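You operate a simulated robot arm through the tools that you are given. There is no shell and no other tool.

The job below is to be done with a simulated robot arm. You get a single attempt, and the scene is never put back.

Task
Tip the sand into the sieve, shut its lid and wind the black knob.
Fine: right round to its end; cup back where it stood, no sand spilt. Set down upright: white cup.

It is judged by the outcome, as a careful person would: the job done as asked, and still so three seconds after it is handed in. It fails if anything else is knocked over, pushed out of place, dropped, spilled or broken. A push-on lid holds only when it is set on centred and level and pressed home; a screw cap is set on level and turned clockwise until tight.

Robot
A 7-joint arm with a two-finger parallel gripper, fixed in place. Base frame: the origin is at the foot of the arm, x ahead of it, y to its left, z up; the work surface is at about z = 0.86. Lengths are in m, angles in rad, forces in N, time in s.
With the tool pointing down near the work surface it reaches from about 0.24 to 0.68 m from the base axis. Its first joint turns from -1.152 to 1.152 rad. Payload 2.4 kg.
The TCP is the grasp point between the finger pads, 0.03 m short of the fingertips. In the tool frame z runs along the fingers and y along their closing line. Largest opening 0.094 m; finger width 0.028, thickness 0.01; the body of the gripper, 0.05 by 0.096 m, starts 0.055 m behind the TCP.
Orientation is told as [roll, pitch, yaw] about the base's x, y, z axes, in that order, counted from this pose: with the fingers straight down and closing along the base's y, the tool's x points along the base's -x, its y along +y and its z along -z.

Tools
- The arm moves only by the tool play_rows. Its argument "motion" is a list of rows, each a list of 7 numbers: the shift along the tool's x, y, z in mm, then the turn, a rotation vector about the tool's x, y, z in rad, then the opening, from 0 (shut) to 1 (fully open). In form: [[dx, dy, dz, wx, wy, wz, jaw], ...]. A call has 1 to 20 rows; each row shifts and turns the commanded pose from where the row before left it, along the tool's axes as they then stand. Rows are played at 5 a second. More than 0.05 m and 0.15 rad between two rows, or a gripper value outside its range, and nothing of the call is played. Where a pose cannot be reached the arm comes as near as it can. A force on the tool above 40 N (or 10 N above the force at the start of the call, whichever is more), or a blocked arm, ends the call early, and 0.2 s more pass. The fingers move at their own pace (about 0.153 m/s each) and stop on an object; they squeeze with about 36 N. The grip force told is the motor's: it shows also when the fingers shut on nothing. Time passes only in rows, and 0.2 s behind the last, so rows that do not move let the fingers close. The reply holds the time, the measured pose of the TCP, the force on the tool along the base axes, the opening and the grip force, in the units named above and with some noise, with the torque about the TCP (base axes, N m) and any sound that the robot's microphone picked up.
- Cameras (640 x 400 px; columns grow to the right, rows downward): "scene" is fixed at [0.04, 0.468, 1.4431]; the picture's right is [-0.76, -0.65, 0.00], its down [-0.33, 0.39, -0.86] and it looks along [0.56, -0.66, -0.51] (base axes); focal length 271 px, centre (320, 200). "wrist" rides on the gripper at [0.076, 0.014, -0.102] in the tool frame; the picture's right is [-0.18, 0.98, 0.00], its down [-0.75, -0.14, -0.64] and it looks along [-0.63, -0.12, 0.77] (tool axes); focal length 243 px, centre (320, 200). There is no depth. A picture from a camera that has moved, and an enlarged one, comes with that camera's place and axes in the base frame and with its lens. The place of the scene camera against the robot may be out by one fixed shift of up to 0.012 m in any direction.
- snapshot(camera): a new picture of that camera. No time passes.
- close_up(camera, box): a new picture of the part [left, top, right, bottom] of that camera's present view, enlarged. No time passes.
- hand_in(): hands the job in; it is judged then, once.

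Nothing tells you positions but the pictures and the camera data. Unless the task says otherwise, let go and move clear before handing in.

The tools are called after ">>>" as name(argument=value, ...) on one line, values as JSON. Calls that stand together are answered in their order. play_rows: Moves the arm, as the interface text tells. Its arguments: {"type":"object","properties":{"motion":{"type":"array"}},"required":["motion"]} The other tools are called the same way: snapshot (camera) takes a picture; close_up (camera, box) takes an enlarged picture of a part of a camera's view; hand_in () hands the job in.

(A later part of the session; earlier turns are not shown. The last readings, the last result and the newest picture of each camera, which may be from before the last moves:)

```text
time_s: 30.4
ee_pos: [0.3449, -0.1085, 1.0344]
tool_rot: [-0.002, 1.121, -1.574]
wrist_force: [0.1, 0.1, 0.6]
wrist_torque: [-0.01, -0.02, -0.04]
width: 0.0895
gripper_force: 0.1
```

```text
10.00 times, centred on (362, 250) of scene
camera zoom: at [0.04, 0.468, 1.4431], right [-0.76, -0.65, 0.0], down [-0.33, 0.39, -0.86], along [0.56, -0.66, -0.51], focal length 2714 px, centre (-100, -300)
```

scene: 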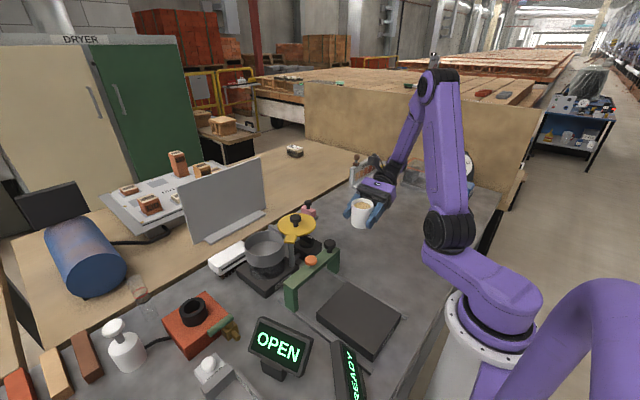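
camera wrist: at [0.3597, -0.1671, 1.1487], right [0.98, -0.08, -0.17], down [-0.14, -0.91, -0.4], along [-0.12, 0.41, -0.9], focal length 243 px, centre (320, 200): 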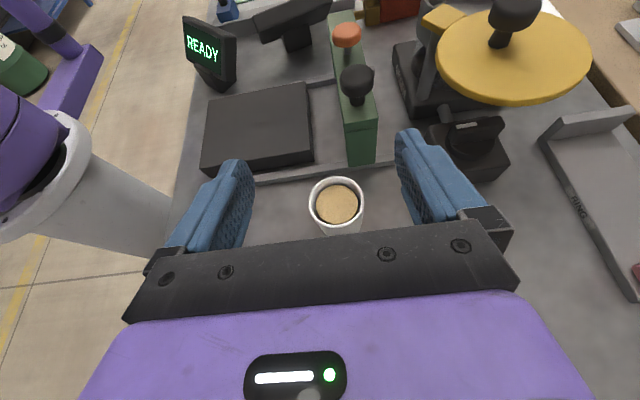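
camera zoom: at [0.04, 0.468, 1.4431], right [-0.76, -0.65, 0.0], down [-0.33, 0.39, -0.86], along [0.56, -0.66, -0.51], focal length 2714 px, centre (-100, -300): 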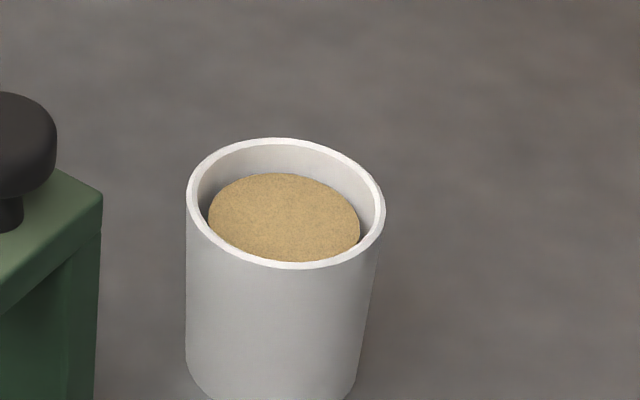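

The cup stands where it was (under 1 mm off) with its sand. Now the rehearsal: I'll go empty-handed over to the pouring point beside the pot, turned to about 59° heading.

>>> play_rows(motion=[[45, 0, -21.8, 0, 0, 0, 0.62], [8.8, 24.3, 25.1, 0, 0, 0, 0.62], [8.8, 24.3, 25.1, 0, 0, 0, 0.62], [8.8, 24.3, 25.1, 0, 0, 0, 0.62], [8.8, 24.3, 25.1, 0, 0, 0, 0.62], [8.8, 24.3, 25.1, 0, 0, 0, 0.62], [8.8, 24.3, 25.1, 0, 0, 0, 0.62], [8.8, 24.3, 25.1, 0, 0, 0, 0.62], [8.8, 24.3, 25.1, 0, 0, 0, 0.62], [0, 0, 0, -0.0983, 0, 0.0476, 0.62], [0, 0, 0, -0.0983, 0, 0.0476, 0.62], [0, 0, 0, -0.0983, 0, 0.0476, 0.62], [0, 0, 0, -0.0983, 0, 0.0476, 0.62], [0, 0, 0, -0.0983, 0, 0.0476, 0.62], [0, 0, 0, 0, 0, 0, 0.62]])

>>> snapshot(camera="scene")

>>> snapshot(camera="wrist")

```text
time_s: 33.6
ee_pos: [0.5409, 0.1023, 1.0604]
tool_rot: [0.0, 1.122, -2.121]
wrist_force: [0.8, -0.2, -0.1]
wrist_torque: [0.0, 0.0, 0.0]
width: 0.0583
gripper_force: 0.1
```

```text
taken
```

scene: 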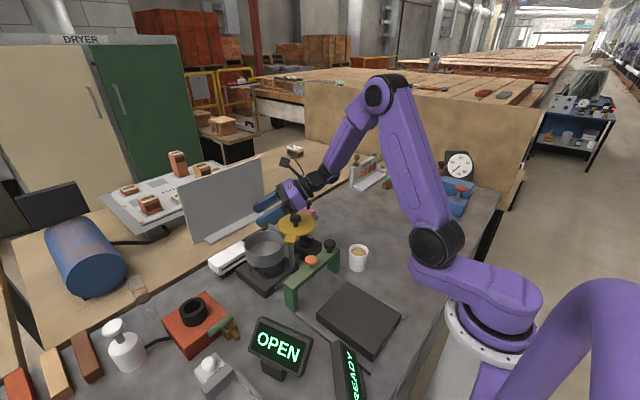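

```text
taken
camera wrist: at [0.5223, 0.0456, 1.1733], right [0.8, -0.58, -0.17], down [-0.59, -0.7, -0.4], along [0.12, 0.42, -0.9], focal length 243 px, centre (320, 200)
```

wrist: 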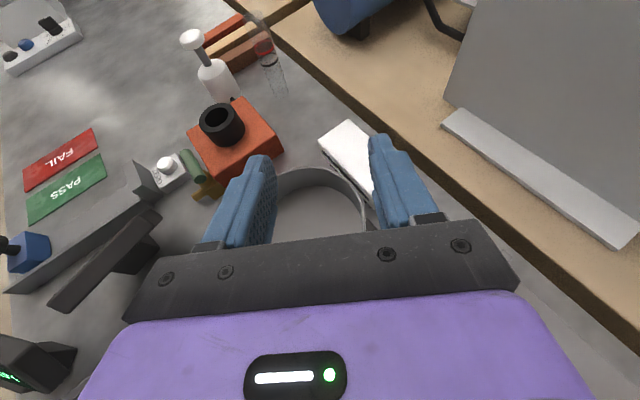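

That heading is reached cleanly. Now I'll rehearse the first half of the tilt with the empty hand.

>>> play_rows(motion=[[0, 0, 0, -0.0557, -0.0569, -0.1151, 0.62], [0, 0, 0, -0.0557, -0.0569, -0.1151, 0.62], [0, 0, 0, -0.0557, -0.0569, -0.1151, 0.62], [0, 0, 0, -0.0557, -0.0569, -0.1151, 0.62], [0, 0, 0, -0.0557, -0.0569, -0.1151, 0.62], [0, 0, 0, -0.0557, -0.0569, -0.1151, 0.62], [0, 0, 0, -0.0557, -0.0569, -0.1151, 0.62], [0, 0, 0, -0.0557, -0.0569, -0.1151, 0.62], [0, 0, 0, -0.0557, -0.0569, -0.1151, 0.62], [0, 0, 0, 0, 0, 0, 0.62]])

>>> snapshot(camera="scene")

>>> snapshot(camera="wrist")

```text
time_s: 35.8
ee_pos: [0.5415, 0.1033, 1.0585]
tool_rot: [1.063, 0.107, -1.376]
wrist_force: [1.0, 1.0, -0.4]
wrist_torque: [-0.04, 0.05, 0.01]
width: 0.0584
gripper_force: 0.0
```

```text
taken
```

scene: 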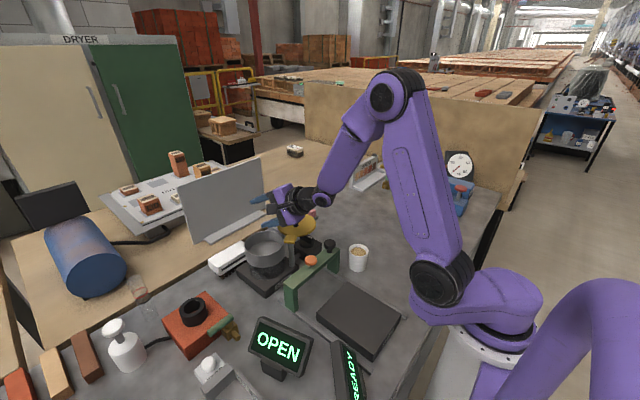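

```text
taken
camera wrist: at [0.4472, 0.1556, 1.1299], right [0.52, -0.18, 0.84], down [-0.47, -0.88, 0.11], along [0.71, -0.45, -0.54], focal length 243 px, centre (320, 200)
```

wrist: 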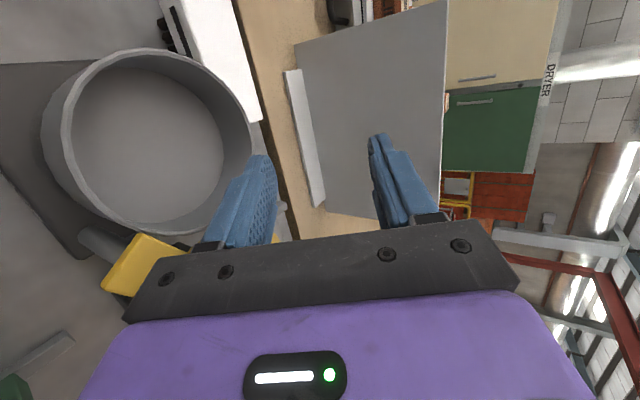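

72° of tilt is reached exactly as commanded, with the hand clear of the pot, post and lid. I'll rehearse the rest, with a 20 mm shift, to 130°.

>>> play_rows(motion=[[18.2, -5.6, -6.1, 0, 0, 0, 0.62], [0, 0, 0, -0.0573, -0.0586, -0.1184, 0.62], [0, 0, 0, -0.0573, -0.0586, -0.1184, 0.62], [0, 0, 0, -0.0573, -0.0586, -0.1184, 0.62], [0, 0, 0, -0.0573, -0.0586, -0.1184, 0.62], [0, 0, 0, -0.0573, -0.0586, -0.1184, 0.62], [0, 0, 0, -0.0573, -0.0586, -0.1184, 0.62], [0, 0, 0, -0.0573, -0.0586, -0.1184, 0.62], [0, 0, 0, 0, 0, 0, 0.62]])

>>> close_up(camera="scene", box=[180, 150, 420, 300])

>>> snapshot(camera="wrist")

```text
time_s: 37.8
ee_pos: [0.5231, 0.0462, 1.0711]
tool_rot: [1.57, -0.797, -1.568]
wrist_force: [-0.3, -0.5, 0.1]
wrist_torque: [-0.03, -0.01, -0.01]
width: 0.0582
gripper_force: 0.0
out of reach, approached as far as the arm can: row 4, 5, 6, 7, 8
```

```text
2.67 times, centred on (300, 225) of scene
camera zoom: at [0.04, 0.468, 1.4431], right [-0.76, -0.65, 0.0], down [-0.33, 0.39, -0.86], along [0.56, -0.66, -0.51], focal length 724 px, centre (373, 133)
```

zoom: 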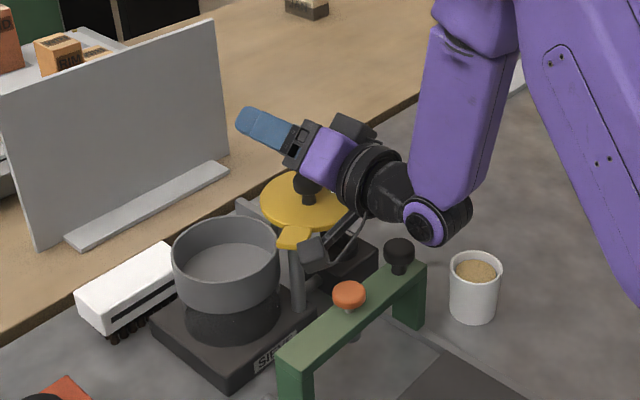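

```text
taken
camera wrist: at [0.4211, 0.1093, 1.026], right [0.0, 0.57, 0.82], down [-0.64, -0.63, 0.44], along [0.77, -0.52, 0.37], focal length 243 px, centre (320, 200)
```

wrist: 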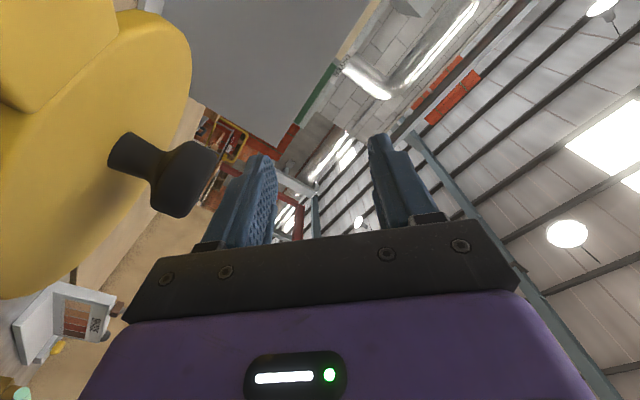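

Good that I rehearsed: the last part is out of reach with the hand pointing straight forward and level (the TCP drifted 7 cm in y). I'll rise and search for a reachable final attitude by turning about the vertical.

>>> play_rows(motion=[[-25, 24.5, 0, 0, 0, 0, 0.62], [-25, 24.5, 0, 0, 0, 0, 0.62], [-14.3, 14, 0, 0, 0, 0, 0.62], [0, 0, 0, -0.0999, 0.0981, 0, 0.62], [0, 0, 0, -0.0999, 0.0981, 0, 0.62], [0, 0, 0, -0.0999, 0.0981, 0, 0.62], [0, 0, 0, 0, 0, 0, 0.62]])

>>> snapshot(camera="scene")

```text
time_s: 39.4
ee_pos: [0.5246, 0.0448, 1.1603]
tool_rot: [1.571, -0.793, -1.15]
wrist_force: [0.6, 0.1, 0.4]
wrist_torque: [0.01, 0.02, -0.02]
width: 0.0585
gripper_force: 0.0
```

```text
taken
```

scene: 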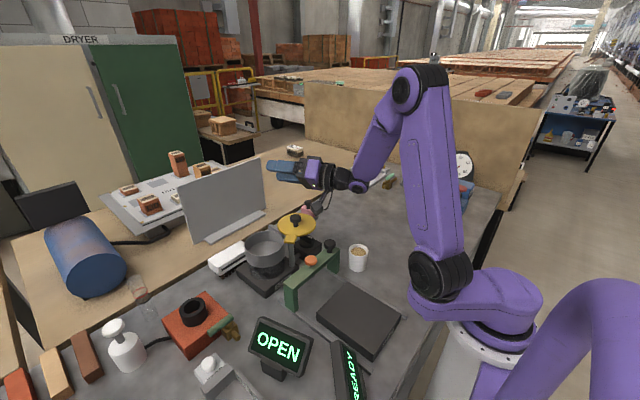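

At this heading (24°) and height there is no reach complaint. I'll try moving +y toward the pot centre to see how far this attitude goes.

>>> play_rows(motion=[[8.95, 9.1, 5.7, 0, 0, 0, 0.62], [8.95, 9.1, 5.7, 0, 0, 0, 0.62], [8.95, 9.1, 5.7, 0, 0, 0, 0.62], [8.95, 9.1, 5.7, 0, 0, 0, 0.62], [8.95, 9.1, 5.7, 0, 0, 0, 0.62], [8.95, 9.1, 5.7, 0, 0, 0, 0.62], [0, 0, 0, 0, 0, 0, 0.62]])

```text
time_s: 41.0
ee_pos: [0.5246, 0.1297, 1.1605]
tool_rot: [1.567, -0.792, -1.152]
wrist_force: [0.3, 0.8, -0.4]
wrist_torque: [-0.04, -0.02, 0.0]
width: 0.058
gripper_force: 0.0
```

That works at z = 1.16. I'll lower in steps to see whether it still reaches near the pouring height.

>>> play_rows(motion=[[14.27, -14.0, 0, 0, 0, 0, 0.62], [14.27, -14.0, 0, 0, 0, 0, 0.62], [14.27, -14.0, 0, 0, 0, 0, 0.62], [10.7, -10.5, 0, 0, 0, 0, 0.62], [0, 0, 0, 0, 0, 0, 0.62]])

>>> close_up(camera="scene", box=[180, 150, 420, 300])

>>> snapshot(camera="wrist")

```text
time_s: 42.2
ee_pos: [0.5248, 0.1296, 1.0845]
tool_rot: [1.569, -0.796, -1.151]
wrist_force: [0.0, -0.1, 0.5]
wrist_torque: [0.03, 0.0, -0.05]
width: 0.058
gripper_force: 0.0
```

```text
2.67 times, centred on (300, 225) of scene
camera zoom: at [0.04, 0.468, 1.4431], right [-0.76, -0.65, 0.0], down [-0.33, 0.39, -0.86], along [0.56, -0.66, -0.51], focal length 724 px, centre (373, 133)
```

zoom: 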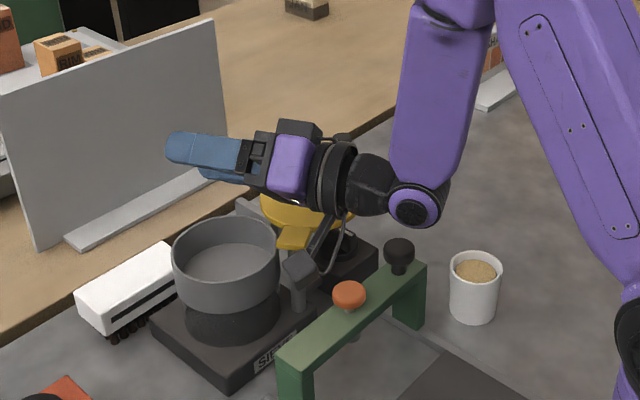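

```text
taken
camera wrist: at [0.4046, 0.1476, 1.0412], right [-0.23, 0.52, 0.82], down [-0.33, -0.84, 0.44], along [0.91, -0.17, 0.37], focal length 243 px, centre (320, 200)
```

wrist: 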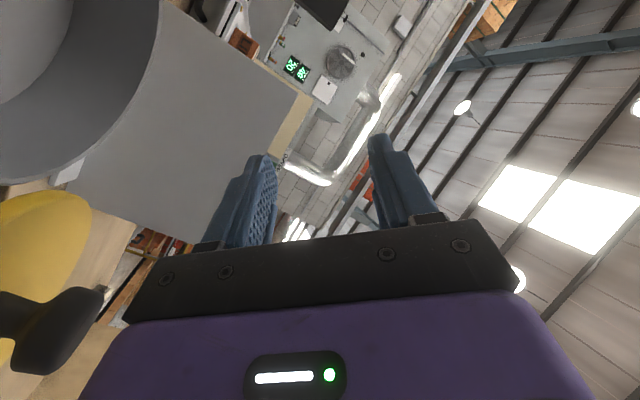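

The final pouring attitude is reachable at heading 24° over the pot centre at z = 1.085. I'll check 15 mm lower.

>>> play_rows(motion=[[5.35, -5.25, 0, 0, 0, 0, 0.62], [5.35, -5.25, 0, 0, 0, 0, 0.62], [0, 0, 0, 0, 0, 0, 0.62]])

>>> close_up(camera="scene", box=[220, 190, 348, 270])

```text
time_s: 43.0
ee_pos: [0.5239, 0.1304, 1.0699]
tool_rot: [1.57, -0.793, -1.152]
wrist_force: [0.2, 0.1, -1.1]
wrist_torque: [0.04, -0.02, 0.02]
width: 0.0583
gripper_force: 0.1
```

```text
5.00 times, centred on (284, 230) of scene
camera zoom: at [0.04, 0.468, 1.4431], right [-0.76, -0.65, 0.0], down [-0.33, 0.39, -0.86], along [0.56, -0.66, -0.51], focal length 1357 px, centre (500, 50)
```

zoom: 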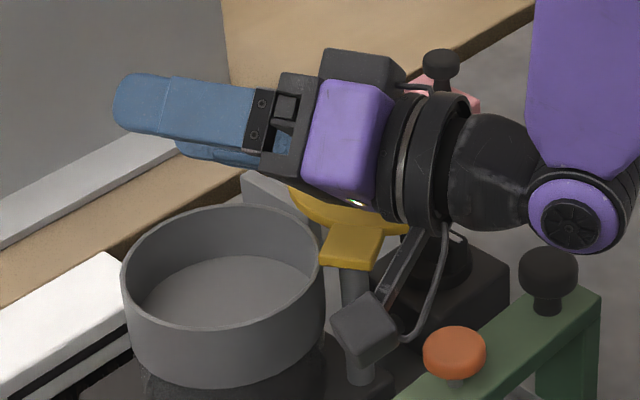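

All reachable down to z = 1.07. From close views I put the pot centre at (0.522, 0.132), rim radius about 55 mm. Now I'll rehearse the tilt in reverse, back to upright, to check the whole path at this heading.

>>> play_rows(motion=[[0, 0, 0, 0.0564, 0.0576, 0.1166, 0.62], [0, 0, 0, 0.0564, 0.0576, 0.1166, 0.62], [0, 0, 0, 0.0564, 0.0576, 0.1166, 0.62], [0, 0, 0, 0.0564, 0.0576, 0.1166, 0.62], [0, 0, 0, 0.0564, 0.0576, 0.1166, 0.62], [0, 0, 0, 0.0564, 0.0576, 0.1166, 0.62], [0, 0, 0, 0.0564, 0.0576, 0.1166, 0.62], [0, 0, 0, 0.0564, 0.0576, 0.1166, 0.62], [0, 0, 0, 0.0564, 0.0576, 0.1166, 0.62], [0, 0, 0, 0.0564, 0.0576, 0.1166, 0.62], [0, 0, 0, 0.0564, 0.0576, 0.1166, 0.62], [0, 0, 0, 0.0564, 0.0576, 0.1166, 0.62], [0, 0, 0, 0.0564, 0.0576, 0.1166, 0.62], [0, 0, 0, 0.0564, 0.0576, 0.1166, 0.62], [0, 0, 0, 0.0564, 0.0576, 0.1166, 0.62], [0, 0, 0, 0.0564, 0.0576, 0.1166, 0.62], [0, 0, 0, 0, 0, 0, 0.62]])

>>> snapshot(camera="wrist")

```text
time_s: 46.6
ee_pos: [0.5226, 0.1313, 1.0713]
tool_rot: [-0.007, 1.122, -1.706]
wrist_force: [0.2, 0.8, -0.5]
wrist_torque: [0.01, 0.01, -0.01]
width: 0.0581
gripper_force: 0.0
```

```text
taken
camera wrist: at [0.5302, 0.0705, 1.1844], right [0.96, -0.21, -0.17], down [-0.26, -0.88, -0.4], along [-0.07, 0.43, -0.9], focal length 243 px, centre (320, 200)
```

wrist: 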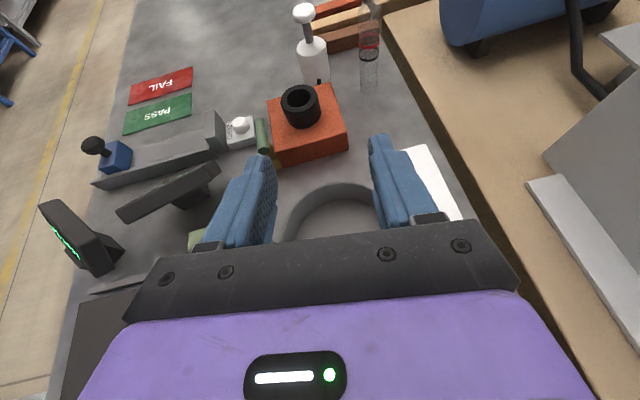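

The full tilt path works at this heading. I'll now go back to the cup's near side with the jaws open, restoring the grasp attitude.

>>> play_rows(motion=[[36, 0, -17.4, 0, 0, 0, 0.62], [0, 0, 0, 0.1145, 0, -0.0588, 0.62], [-16.2, -22.1, -25.4, 0, 0, 0, 0.8], [-16.2, -22.1, -25.4, 0, 0, 0, 0.95], [-16.2, -22.1, -25.4, 0, 0, 0, 0.95], [-16.2, -22.1, -25.4, 0, 0, 0, 0.95], [-16.2, -22.1, -25.4, 0, 0, 0, 0.95], [-16.2, -22.1, -25.4, 0, 0, 0, 0.95], [-16.2, -22.1, -25.4, 0, 0, 0, 0.95], [-16.2, -22.1, -25.4, 0, 0, 0, 0.95], [0, 0, 0, 0, 0, 0, 0.95]])

>>> snapshot(camera="wrist")

```text
time_s: 49.0
ee_pos: [0.3489, -0.1085, 1.0794]
tool_rot: [0.005, 1.122, -1.566]
wrist_force: [0.4, -0.6, 0.6]
wrist_torque: [-0.04, -0.05, 0.0]
width: 0.0893
gripper_force: 0.1
```

```text
taken
camera wrist: at [0.3629, -0.1663, 1.1927], right [0.98, -0.08, -0.16], down [-0.14, -0.91, -0.4], along [-0.12, 0.42, -0.9], focal length 243 px, centre (320, 200)
```

wrist: 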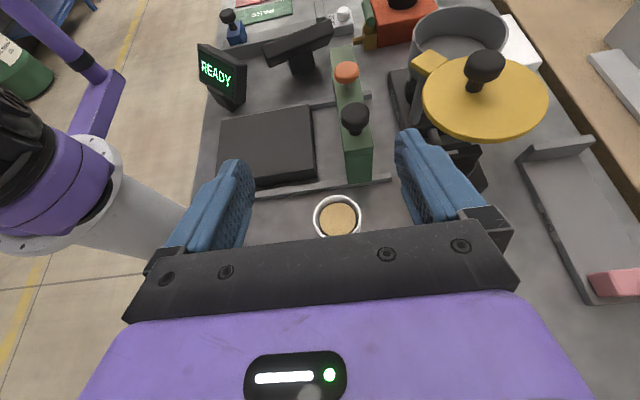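

I'm about 3 mm too far in x by the picture; I'll correct and come down to the pre-grasp point.

>>> play_rows(motion=[[-37.8, -0.8, 5.1, -0.0015, 0, 0.0022, 0.95], [-37.8, -0.8, 5.1, 0, 0, 0, 0.95], [-37.8, -0.8, 5.1, 0, 0, 0, 0.95], [-37.8, -0.8, 5.1, 0, 0, 0, 0.95], [0, 0, 0, 0, 0, 0, 0.95]])

>>> snapshot(camera="wrist")

```text
time_s: 50.2
ee_pos: [0.3445, -0.1573, 0.9354]
tool_rot: [0.001, 1.119, -1.572]
wrist_force: [-1.0, 0.0, -0.1]
wrist_torque: [0.02, -0.02, -0.01]
width: 0.0894
gripper_force: 0.1
```

```text
taken
camera wrist: at [0.3582, -0.2163, 1.0491], right [0.98, -0.08, -0.17], down [-0.14, -0.91, -0.4], along [-0.12, 0.42, -0.9], focal length 243 px, centre (320, 200)
```

wrist: 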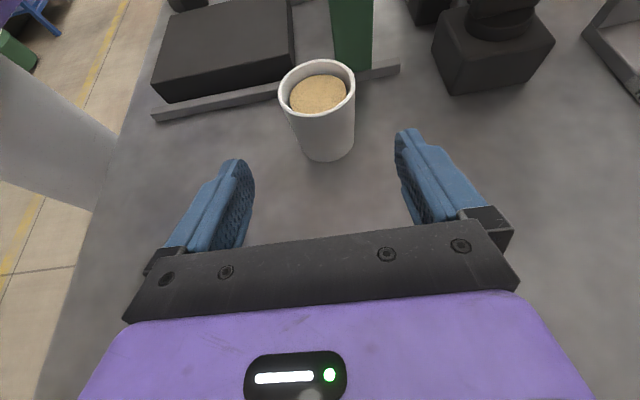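

The cup is about 2 mm to +x of the hand's centre line; I'll shift that and slide in 100 mm, then close.

>>> play_rows(motion=[[0, 1.8, 20, 0, 0, 0, 0.95], [0, 0, 20, 0, 0, 0, 0.95], [0, 0, 20, 0, 0, 0, 0.95], [0, 0, 20, 0, 0, 0, 0.95], [0, 0, 20.5, 0, 0, 0, 0.95], [0, 0, 0, 0, 0, 0, 0.95]])

>>> snapshot(camera="wrist")

```text
time_s: 51.6
ee_pos: [0.3456, -0.0665, 0.8912]
tool_rot: [0.0, 1.121, -1.573]
wrist_force: [-0.2, -0.6, -0.2]
wrist_torque: [-0.03, -0.02, 0.01]
width: 0.0891
gripper_force: 0.0
```

```text
taken
camera wrist: at [0.3607, -0.1249, 1.0049], right [0.98, -0.08, -0.16], down [-0.14, -0.91, -0.4], along [-0.12, 0.42, -0.9], focal length 243 px, centre (320, 200)
```

wrist: 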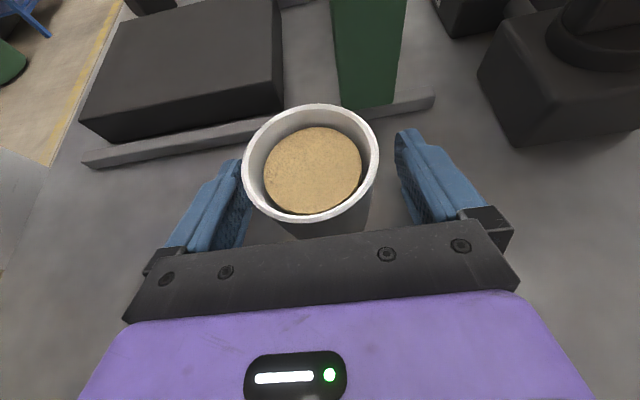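

This matches the view of the earlier good grasp. I'll close and lift straight up.

>>> play_rows(motion=[[0, 0, 0, 0, 0, 0, 0.75], [0, 0, 0, 0, 0, 0, 0.65], [0, 0, 0, 0, 0, 0, 0.58], [0, 0, 0, 0, 0, 0, 0.5], [0, 0, 0, 0, 0, 0, 0.5]])

>>> close_up(camera="scene", box=[330, 230, 394, 270])

```text
time_s: 52.8
ee_pos: [0.347, -0.0666, 0.8912]
tool_rot: [0.002, 1.12, -1.575]
wrist_force: [1.5, 0.2, 0.4]
wrist_torque: [0.01, 0.01, 0.0]
width: 0.0599
gripper_force: 36.7
```

```text
10.00 times, centred on (362, 250) of scene
camera zoom: at [0.04, 0.468, 1.4431], right [-0.76, -0.65, 0.0], down [-0.33, 0.39, -0.86], along [0.56, -0.66, -0.51], focal length 2714 px, centre (-100, -300)
```

zoom: 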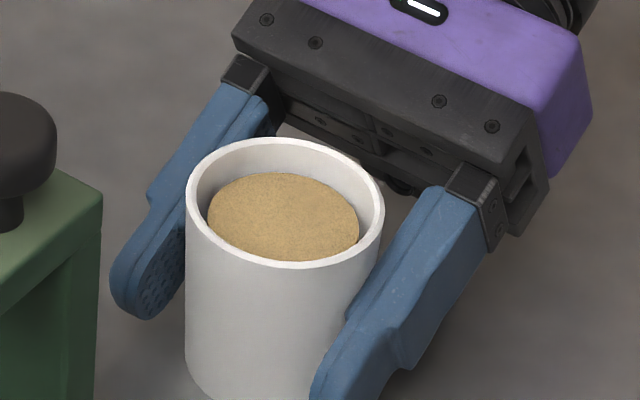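

The cup is held as before and hasn't shifted. I'll lift 185 mm and turn to the pouring heading.

>>> play_rows(motion=[[4.5, 0, -2.18, 0, 0, 0, 0.5], [9, 0, -4.36, 0, 0, 0, 0.5], [13.5, 0, -6.54, 0, 0, 0, 0.5], [13.5, 0, -6.54, 0, 0, 0, 0.5], [13.5, 0, -6.54, 0, 0, 0, 0.5], [13.5, 0, -6.54, 0, 0, 0, 0.5], [13.5, 0, -6.54, 0, 0, 0, 0.5], [13.5, 0, -6.54, 0, 0, 0, 0.5], [13.5, 0, -6.54, 0, 0, 0, 0.5], [13.5, 0, -6.54, 0, 0, 0, 0.5], [13.5, 0, -6.54, 0, 0, 0, 0.5], [13.5, 0, -6.54, 0, 0, 0, 0.5], [12, 0, -5.81, 0, 0, 0, 0.5], [6, 0, -2.91, 0, 0, 0, 0.5], [0, 0, 0, -0.0372, 0, 0.018, 0.5], [0, 0, 0, -0.0372, 0, 0.018, 0.5], [0, 0, 0, -0.0372, 0, 0.018, 0.5], [0, 0, 0, 0, 0, 0, 0.5]])

>>> snapshot(camera="wrist")

```text
time_s: 56.6
ee_pos: [0.3458, -0.0669, 1.0781]
tool_rot: [0.001, 1.124, -1.7]
wrist_force: [-0.6, -0.6, -2.5]
wrist_torque: [0.01, 0.02, -0.01]
width: 0.0595
gripper_force: 35.7
```

```text
taken
camera wrist: at [0.3522, -0.1265, 1.1909], right [0.96, -0.21, -0.17], down [-0.26, -0.88, -0.4], along [-0.06, 0.43, -0.9], focal length 243 px, centre (320, 200)
```

wrist: 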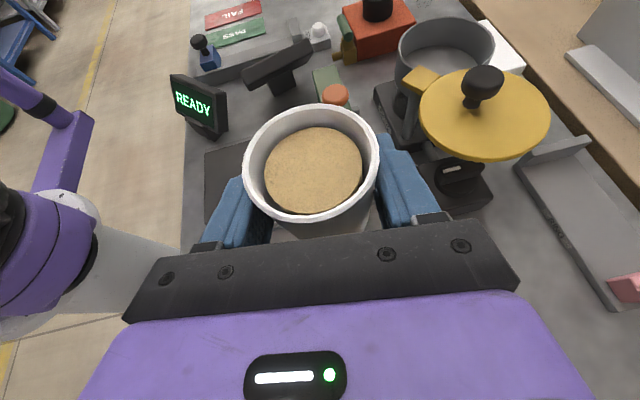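

Lifted and turned with the sand undisturbed. Now I'll carry it level over to beside the pot.

>>> play_rows(motion=[[4.3, 9.8, 8.95, 0, 0, 0, 0.5], [8.66, 19.57, 17.88, 0, 0, 0, 0.5], [8.66, 19.57, 17.88, 0, 0, 0, 0.5], [8.66, 19.57, 17.88, 0, 0, 0, 0.5], [8.66, 19.57, 17.88, 0, 0, 0, 0.5], [8.66, 19.57, 17.88, 0, 0, 0, 0.5], [8.66, 19.57, 17.88, 0, 0, 0, 0.5], [8.66, 19.57, 17.88, 0, 0, 0, 0.5], [8.66, 19.57, 17.88, 0, 0, 0, 0.5], [8.66, 19.57, 17.88, 0, 0, 0, 0.5], [4.3, 9.8, 8.95, 0, 0, 0, 0.5], [0, 0, 0, 0, 0, 0, 0.5]])

>>> snapshot(camera="wrist")

>>> close_up(camera="scene", box=[180, 150, 420, 300])

```text
time_s: 59.2
ee_pos: [0.5644, 0.1091, 1.077]
tool_rot: [0.002, 1.121, -1.698]
wrist_force: [0.1, 0.2, -0.6]
wrist_torque: [0.01, 0.0, -0.01]
width: 0.06
gripper_force: 36.1
```

```text
taken
camera wrist: at [0.5719, 0.0486, 1.1912], right [0.96, -0.2, -0.17], down [-0.26, -0.88, -0.4], along [-0.06, 0.43, -0.9], focal length 243 px, centre (320, 200)
```

wrist: 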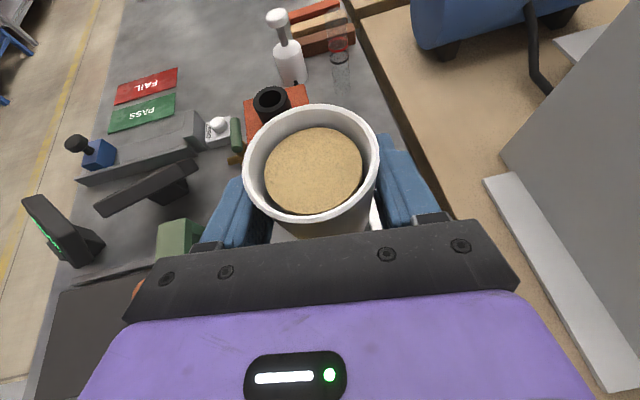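

```text
2.67 times, centred on (300, 225) of scene
camera zoom: at [0.04, 0.468, 1.4431], right [-0.76, -0.65, 0.0], down [-0.33, 0.39, -0.86], along [0.56, -0.66, -0.51], focal length 724 px, centre (373, 133)
```

zoom: 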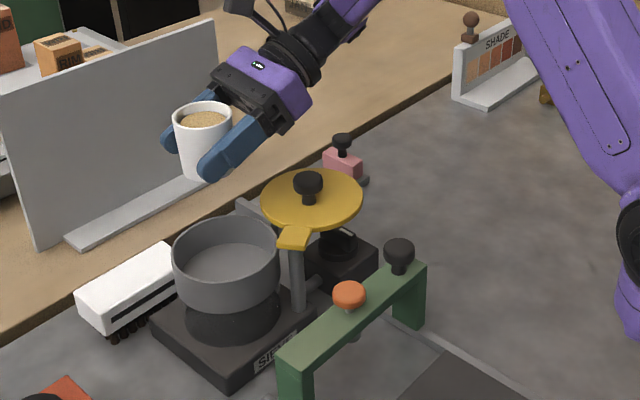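

The cup is beside the pot, upright, lip side toward the pot centre. I'll lower 31 mm and begin the tilt, to about 29°.

>>> play_rows(motion=[[-14, 0, 6.75, 0, 0, 0, 0.5], [-13.9, 0, 6.75, 0, 0, 0, 0.5], [0, 0, 0, -0.0199, -0.0203, -0.0411, 0.5], [0, 0, 0, -0.0358, -0.0366, -0.074, 0.5], [0, 0, 0, -0.0358, -0.0366, -0.074, 0.5], [0, 0, 0, -0.0358, -0.0366, -0.074, 0.5], [0, 0, 0, -0.0358, -0.0366, -0.074, 0.5], [0, 0, 0, -0.0358, -0.0366, -0.074, 0.5], [0, 0, 0, 0, 0, 0, 0.5]])

>>> close_up(camera="scene", box=[200, 170, 328, 250])

>>> snapshot(camera="wrist")

```text
time_s: 61.2
ee_pos: [0.5647, 0.1077, 1.049]
tool_rot: [0.669, 0.782, -1.14]
wrist_force: [0.1, -0.1, -1.6]
wrist_torque: [0.03, 0.0, 0.01]
width: 0.0597
gripper_force: 36.2
```

```text
5.00 times, centred on (264, 210) of scene
camera zoom: at [0.04, 0.468, 1.4431], right [-0.76, -0.65, 0.0], down [-0.33, 0.39, -0.86], along [0.56, -0.66, -0.51], focal length 1357 px, centre (600, 150)
```

zoom: 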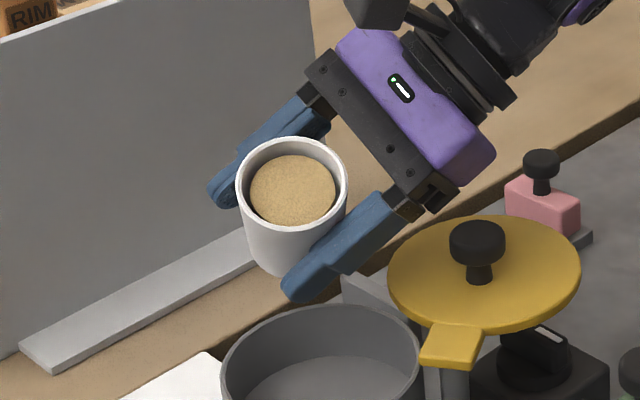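

```text
taken
camera wrist: at [0.5216, 0.0778, 1.1654], right [0.93, -0.19, 0.3], down [-0.12, -0.96, -0.24], along [0.34, 0.18, -0.92], focal length 243 px, centre (320, 200)
```

wrist: 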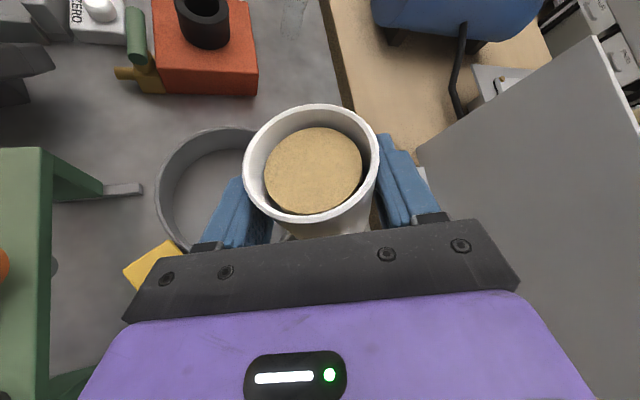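

At 29° the sand hasn't moved. I'll shift 5 mm toward the pot and tilt slowly on to 60°.

>>> play_rows(motion=[[2.9, -4.0, 0.6, 0, 0, 0, 0.5], [0, 0, 0, -0.0279, -0.0285, -0.0576, 0.5], [0, 0, 0, -0.0279, -0.0285, -0.0576, 0.5], [0, 0, 0, -0.0279, -0.0285, -0.0576, 0.5], [0, 0, 0, -0.0279, -0.0285, -0.0576, 0.5], [0, 0, 0, -0.0279, -0.0285, -0.0576, 0.5]])

>>> close_up(camera="scene", box=[200, 180, 328, 260])

>>> snapshot(camera="wrist")

```text
time_s: 62.6
ee_pos: [0.5601, 0.1098, 1.0485]
tool_rot: [0.887, 0.478, -1.01]
wrist_force: [0.2, 0.3, -1.6]
wrist_torque: [0.02, 0.01, 0.06]
width: 0.0598
gripper_force: 36.1
```

```text
5.00 times, centred on (264, 220) of scene
camera zoom: at [0.04, 0.468, 1.4431], right [-0.76, -0.65, 0.0], down [-0.33, 0.39, -0.86], along [0.56, -0.66, -0.51], focal length 1357 px, centre (600, 100)
```

zoom: 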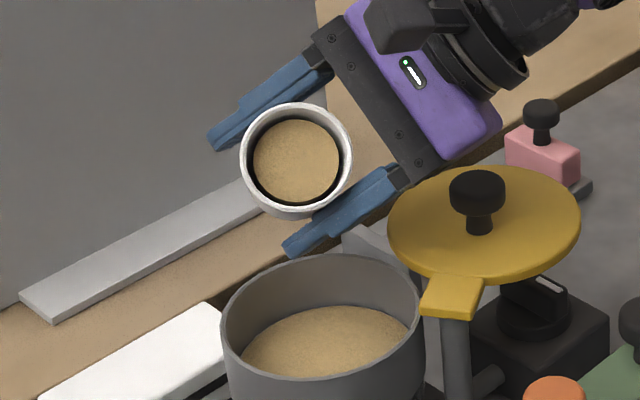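

```text
taken
camera wrist: at [0.484, 0.1005, 1.1506], right [0.8, -0.1, 0.59], down [-0.07, -0.99, -0.08], along [0.6, 0.03, -0.8], focal length 243 px, centre (320, 200)
```

wrist: 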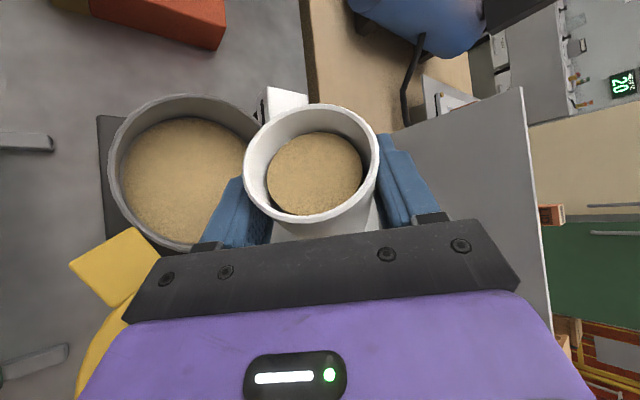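

Sand is now flowing into the pot with none visible outside. I'll keep tilting slowly, keeping the lip over the pot.

>>> play_rows(motion=[[0, 0, 0, 0, 0, 0, 0.5], [0, 0, 0, -0.0239, -0.0244, -0.0493, 0.5], [0, 0, 0, -0.0239, -0.0244, -0.0493, 0.5], [0, 0, 0, -0.0239, -0.0244, -0.0493, 0.5], [0, 0, 0, -0.0239, -0.0244, -0.0493, 0.5], [0, 0, 0, -0.0239, -0.0244, -0.0493, 0.5], [0, 0, 0, 0, 0, 0, 0.5]])

>>> close_up(camera="scene", box=[200, 180, 328, 260])

>>> snapshot(camera="wrist")

```text
time_s: 64.2
ee_pos: [0.5613, 0.1091, 1.0482]
tool_rot: [1.022, 0.207, -0.963]
wrist_force: [-0.2, -0.3, -1.3]
wrist_torque: [-0.02, -0.02, -0.01]
width: 0.0596
gripper_force: 36.4
```

```text
5.00 times, centred on (264, 220) of scene
camera zoom: at [0.04, 0.468, 1.4431], right [-0.76, -0.65, 0.0], down [-0.33, 0.39, -0.86], along [0.56, -0.66, -0.51], focal length 1357 px, centre (600, 100)
```

zoom: 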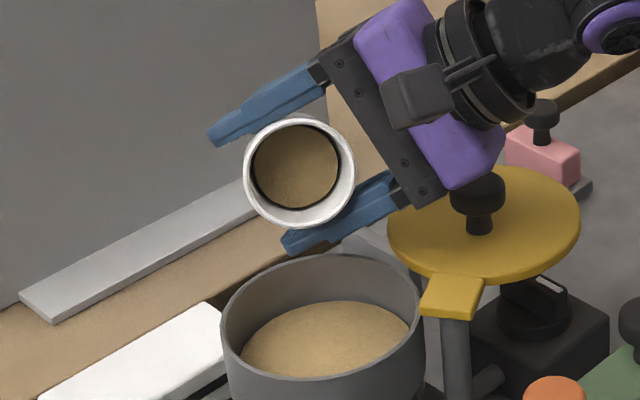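

```text
taken
camera wrist: at [0.4603, 0.1148, 1.1282], right [0.62, 0.0, 0.78], down [-0.07, -1.0, 0.05], along [0.78, -0.09, -0.62], focal length 243 px, centre (320, 200)
```

wrist: 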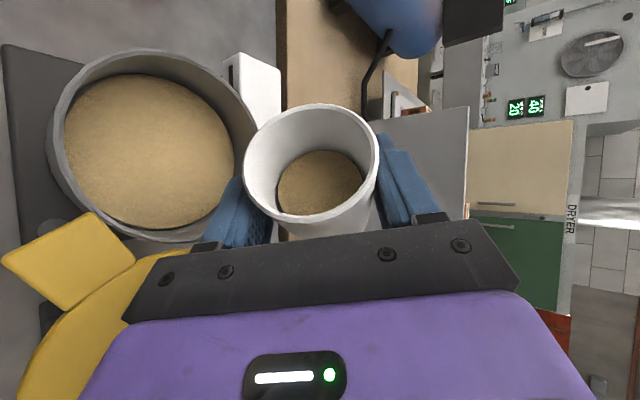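

About half has gone in cleanly. I'll continue to 90° while drifting toward the pot centre.

>>> play_rows(motion=[[2.0, 0.6, -1.3, -0.0239, -0.0244, -0.0493, 0.5], [2.0, 0.6, -1.3, -0.0239, -0.0244, -0.0493, 0.5], [2.0, 0.7, -1.3, -0.0239, -0.0244, -0.0493, 0.5], [1.9, 0.9, -1.4, -0.0239, -0.0244, -0.0493, 0.5], [1.9, 0.9, -1.4, -0.0239, -0.0244, -0.0493, 0.5], [1.9, 1.0, -1.4, -0.0239, -0.0244, -0.0493, 0.5], [1.8, 1.1, -1.4, -0.0239, -0.0244, -0.0493, 0.5], [0, 0, 0, 0, 0, 0, 0.5]])

>>> close_up(camera="scene", box=[200, 180, 328, 260])

>>> snapshot(camera="wrist")

```text
time_s: 66.0
ee_pos: [0.5492, 0.1167, 1.058]
tool_rot: [1.193, -0.176, -0.965]
wrist_force: [-0.4, -0.3, -1.5]
wrist_torque: [-0.01, 0.01, 0.0]
width: 0.0595
gripper_force: 36.0
```

```text
5.00 times, centred on (264, 220) of scene
camera zoom: at [0.04, 0.468, 1.4431], right [-0.76, -0.65, 0.0], down [-0.33, 0.39, -0.86], along [0.56, -0.66, -0.51], focal length 1357 px, centre (600, 100)
```

zoom: 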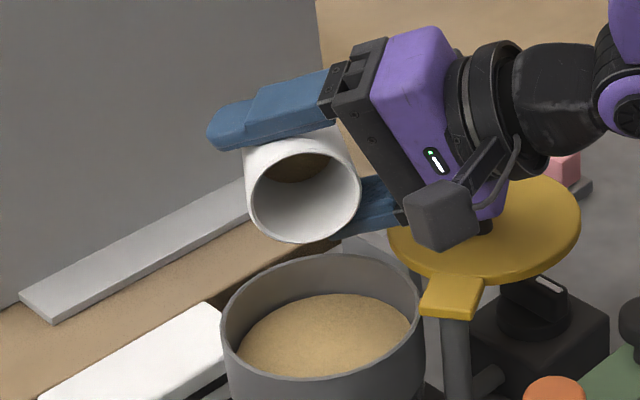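

```text
taken
camera wrist: at [0.4267, 0.1354, 1.0947], right [0.31, 0.19, 0.93], down [-0.12, -0.96, 0.24], along [0.94, -0.19, -0.28], focal length 243 px, centre (320, 200)
```

wrist: 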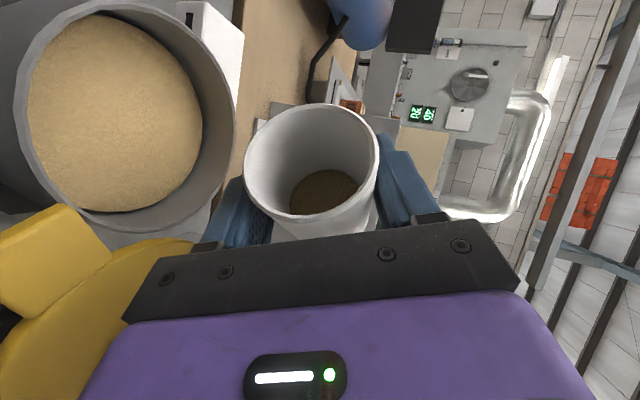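

Most of the sand is in; nothing spilled. I'll continue on to 130° to empty the cup fully.

>>> play_rows(motion=[[1.5, 1.1, -1.27, -0.0279, -0.0285, -0.0576, 0.5], [1.4, 1.2, -1.27, -0.0279, -0.0285, -0.0576, 0.5], [1.3, 1.3, -1.27, -0.0279, -0.0285, -0.0576, 0.5], [1.15, 1.4, -1.26, -0.0279, -0.0285, -0.0576, 0.5], [1.0, 1.5, -1.25, -0.0279, -0.0285, -0.0576, 0.5], [0.9, 1.6, -1.25, -0.0279, -0.0285, -0.0576, 0.5], [0.75, 1.7, -1.2, -0.0279, -0.0285, -0.0576, 0.5], [0.6, 1.75, -1.2, -0.0279, -0.0285, -0.0576, 0.5], [0.45, 1.85, -1.15, -0.0279, -0.0285, -0.0576, 0.5], [0.3, 1.95, -1.1, -0.0279, -0.0285, -0.0576, 0.5], [0, 0, 0, 0, 0, 0, 0.5], [0, 0, 0, 0, 0, 0, 0.5]])

>>> close_up(camera="scene", box=[200, 180, 328, 260])

>>> snapshot(camera="wrist")

```text
time_s: 68.6
ee_pos: [0.533, 0.1266, 1.0686]
tool_rot: [1.575, -0.798, -1.155]
wrist_force: [0.0, 0.1, -0.3]
wrist_torque: [0.01, 0.01, -0.03]
width: 0.0591
gripper_force: 35.9
```

```text
5.00 times, centred on (264, 220) of scene
camera zoom: at [0.04, 0.468, 1.4431], right [-0.76, -0.65, 0.0], down [-0.33, 0.39, -0.86], along [0.56, -0.66, -0.51], focal length 1357 px, centre (600, 100)
```

zoom: 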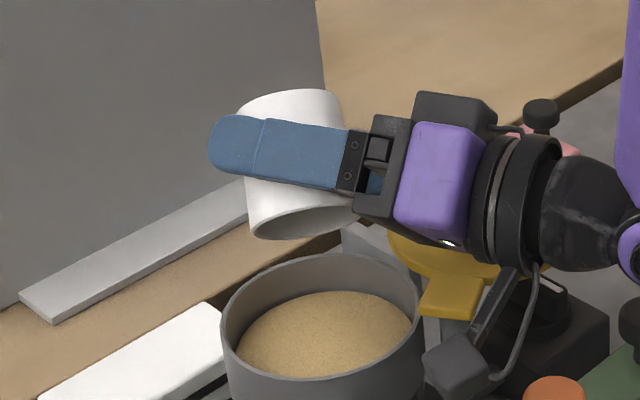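

```text
taken
camera wrist: at [0.4142, 0.1438, 1.025], right [-0.23, 0.52, 0.82], down [-0.33, -0.84, 0.44], along [0.91, -0.17, 0.37], focal length 243 px, centre (320, 200)
```

wrist: 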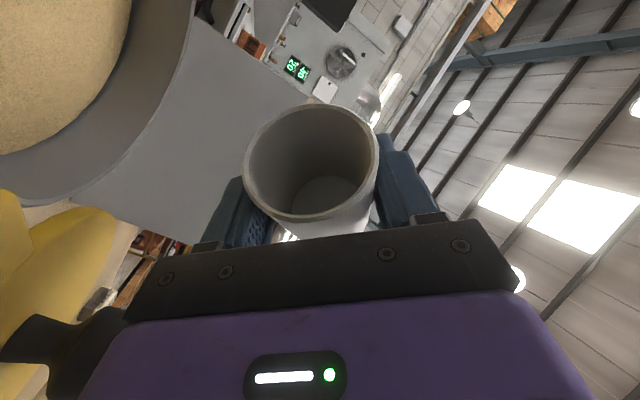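

The cup looks empty at 130°. I'll look into it closely before tilting back.

>>> close_up(camera="wrist", box=[232, 95, 392, 235])

>>> close_up(camera="scene", box=[180, 225, 340, 325])

```text
2.86 times, centred on (312, 165) of wrist
camera zoom: at [0.4142, 0.1438, 1.025], right [-0.23, 0.52, 0.82], down [-0.33, -0.84, 0.44], along [0.91, -0.17, 0.37], focal length 693 px, centre (343, 300)
```

zoom: 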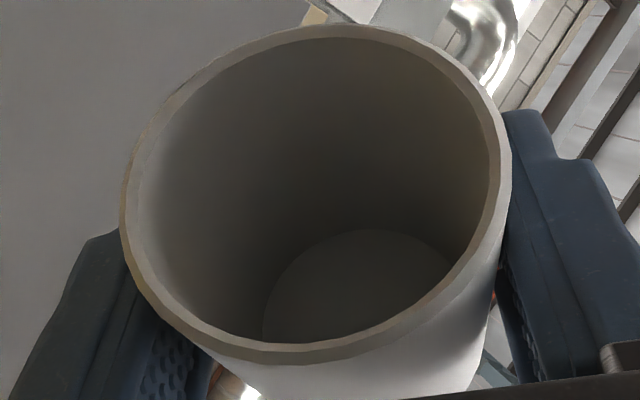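

```text
4.00 times, centred on (260, 275) of scene
camera zoom: at [0.04, 0.468, 1.4431], right [-0.76, -0.65, 0.0], down [-0.33, 0.39, -0.86], along [0.56, -0.66, -0.51], focal length 1086 px, centre (560, -100)
```

zoom: 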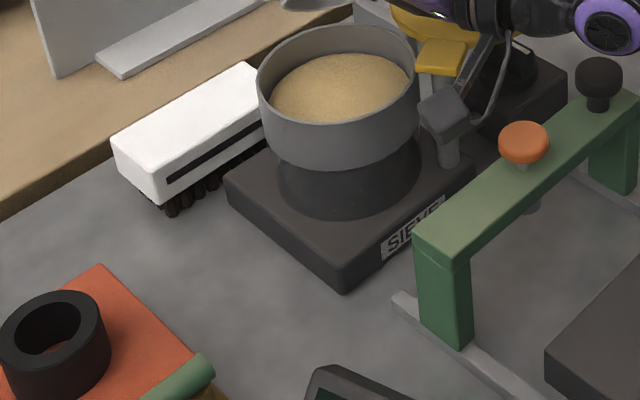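

The cup is empty and the table around the sieve is clean. I'll tilt back to upright over the pot.

>>> play_rows(motion=[[0, 0, 0, 0.0565, 0.0577, 0.1167, 0.5], [0, 0, 0, 0.0565, 0.0577, 0.1167, 0.5], [0, 0, 0, 0.0565, 0.0577, 0.1167, 0.5], [0, 0, 0, 0.0565, 0.0577, 0.1167, 0.5], [0, 0, 0, 0.0565, 0.0577, 0.1167, 0.5], [0, 0, 0, 0.0565, 0.0577, 0.1167, 0.5], [0, 0, 0, 0.0565, 0.0577, 0.1167, 0.5], [0, 0, 0, 0.0565, 0.0577, 0.1167, 0.5], [0, 0, 0, 0.0565, 0.0577, 0.1167, 0.5], [0, 0, 0, 0.0565, 0.0577, 0.1167, 0.5], [0, 0, 0, 0.0565, 0.0577, 0.1167, 0.5], [0, 0, 0, 0.0565, 0.0577, 0.1167, 0.5], [0, 0, 0, 0.0565, 0.0577, 0.1167, 0.5], [0, 0, 0, 0.0565, 0.0577, 0.1167, 0.5], [0, 0, 0, 0.0565, 0.0577, 0.1167, 0.5], [0, 0, 0, 0.0565, 0.0577, 0.1167, 0.5], [0, 0, 0, 0, 0, 0, 0.5]])

>>> snapshot(camera="wrist")

>>> close_up(camera="scene", box=[180, 150, 420, 300])

```text
time_s: 72.2
ee_pos: [0.5339, 0.1273, 1.0699]
tool_rot: [-0.007, 1.124, -1.705]
wrist_force: [0.5, -0.4, -0.4]
wrist_torque: [0.02, -0.03, 0.01]
width: 0.0592
gripper_force: 36.1
```

```text
taken
camera wrist: at [0.5407, 0.0665, 1.1839], right [0.96, -0.2, -0.17], down [-0.26, -0.88, -0.4], along [-0.07, 0.43, -0.9], focal length 243 px, centre (320, 200)
```

wrist: 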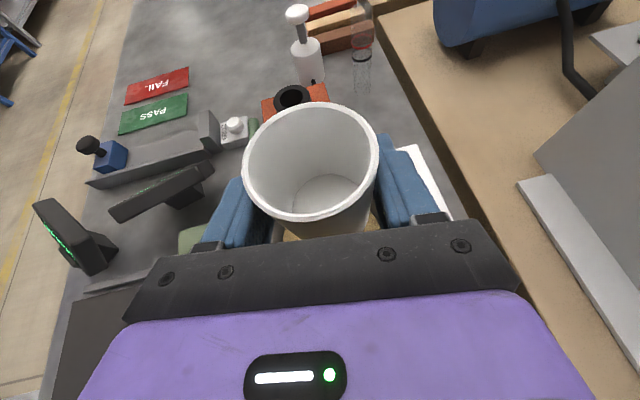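

```text
2.67 times, centred on (300, 225) of scene
camera zoom: at [0.04, 0.468, 1.4431], right [-0.76, -0.65, 0.0], down [-0.33, 0.39, -0.86], along [0.56, -0.66, -0.51], focal length 724 px, centre (373, 133)
```

zoom: 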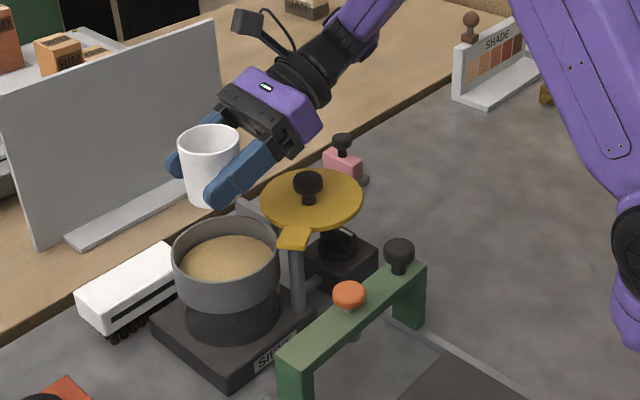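

The sand is in the pot and the cup upright. Now I'll take the cup back above its place: rise, turn back, and travel.

>>> play_rows(motion=[[18, 0, -8.7, 0, 0, 0, 0.5], [0, 0, 0, 0.0574, 0, -0.0288, 0.5], [0, 0, 0, 0.0574, 0, -0.0288, 0.5], [-9.4, -20.8, -19.4, 0, 0, 0, 0.5], [-9.4, -20.8, -19.4, 0, 0, 0, 0.5], [-9.4, -20.8, -19.4, 0, 0, 0, 0.5], [-9.4, -20.8, -19.4, 0, 0, 0, 0.5], [-9.4, -20.8, -19.4, 0, 0, 0, 0.5], [-9.4, -20.8, -19.4, 0, 0, 0, 0.5], [-9.4, -20.8, -19.4, 0, 0, 0, 0.5], [-9.4, -20.8, -19.4, 0, 0, 0, 0.5], [-9.4, -20.8, -19.4, 0, 0, 0, 0.5], [0, 0, 0, 0, 0, 0, 0.5], [0, 0, 0, 0, 0, 0, 0.5]])

>>> snapshot(camera="wrist")

```text
time_s: 75.2
ee_pos: [0.3438, -0.0666, 1.09]
tool_rot: [0.002, 1.125, -1.566]
wrist_force: [0.3, -0.3, -0.2]
wrist_torque: [-0.02, 0.04, 0.02]
width: 0.0589
gripper_force: 35.7
```

```text
taken
camera wrist: at [0.3578, -0.126, 1.2034], right [0.98, -0.08, -0.17], down [-0.14, -0.9, -0.4], along [-0.12, 0.42, -0.9], focal length 243 px, centre (320, 200)
```

wrist: 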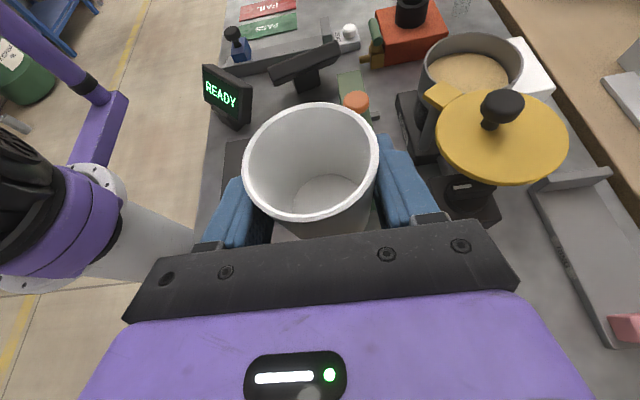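

Above the spot, with about 2 mm to correct in x. I'll lower 175 mm and re-measure before touching down.

>>> play_rows(motion=[[0, 1.5, 0, -0.005, -0.002, 0.0024, 0.5], [-17.5, 0, 8.47, 0, 0, 0, 0.5], [-17.5, 0, 8.47, 0, 0, 0, 0.5], [-17.5, 0, 8.47, 0, 0, 0, 0.5], [-17.5, 0, 8.47, 0, 0, 0, 0.5], [-17.5, 0, 8.47, 0, 0, 0, 0.5], [-17.5, 0, 8.47, 0, 0, 0, 0.5], [-17.5, 0, 8.47, 0, 0, 0, 0.5], [-17.5, 0, 8.47, 0, 0, 0, 0.5], [-17.5, 0, 8.47, 0, 0, 0, 0.5], [0, 0, 0, 0, 0, 0, 0.5], [0, 0, 0, 0, 0, 0, 0.5]])

>>> snapshot(camera="wrist")

>>> close_up(camera="scene", box=[330, 230, 394, 270])

```text
time_s: 77.8
ee_pos: [0.3487, -0.0682, 0.9135]
tool_rot: [0.002, 1.121, -1.574]
wrist_force: [0.3, 0.0, -0.9]
wrist_torque: [0.02, 0.02, -0.03]
width: 0.0591
gripper_force: 35.4
```

```text
taken
camera wrist: at [0.3624, -0.1272, 1.0273], right [0.98, -0.09, -0.16], down [-0.15, -0.91, -0.4], along [-0.12, 0.42, -0.9], focal length 243 px, centre (320, 200)
```

wrist: 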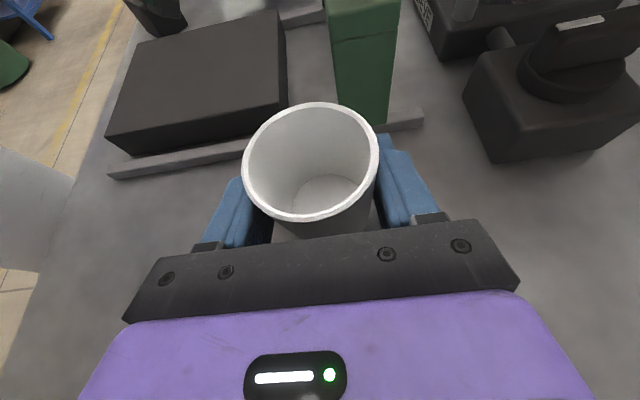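

```text
10.00 times, centred on (362, 250) of scene
camera zoom: at [0.04, 0.468, 1.4431], right [-0.76, -0.65, 0.0], down [-0.33, 0.39, -0.86], along [0.56, -0.66, -0.51], focal length 2714 px, centre (-100, -300)
```

zoom: 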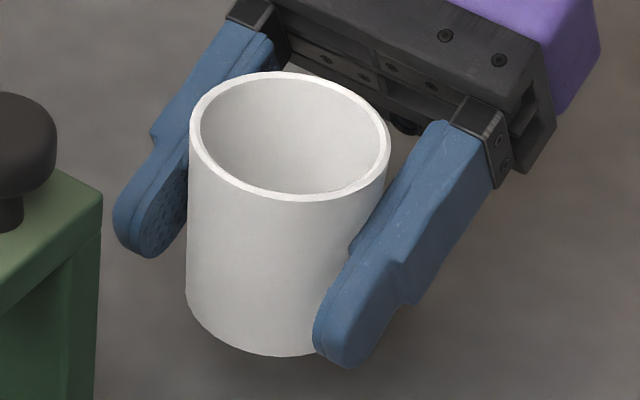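

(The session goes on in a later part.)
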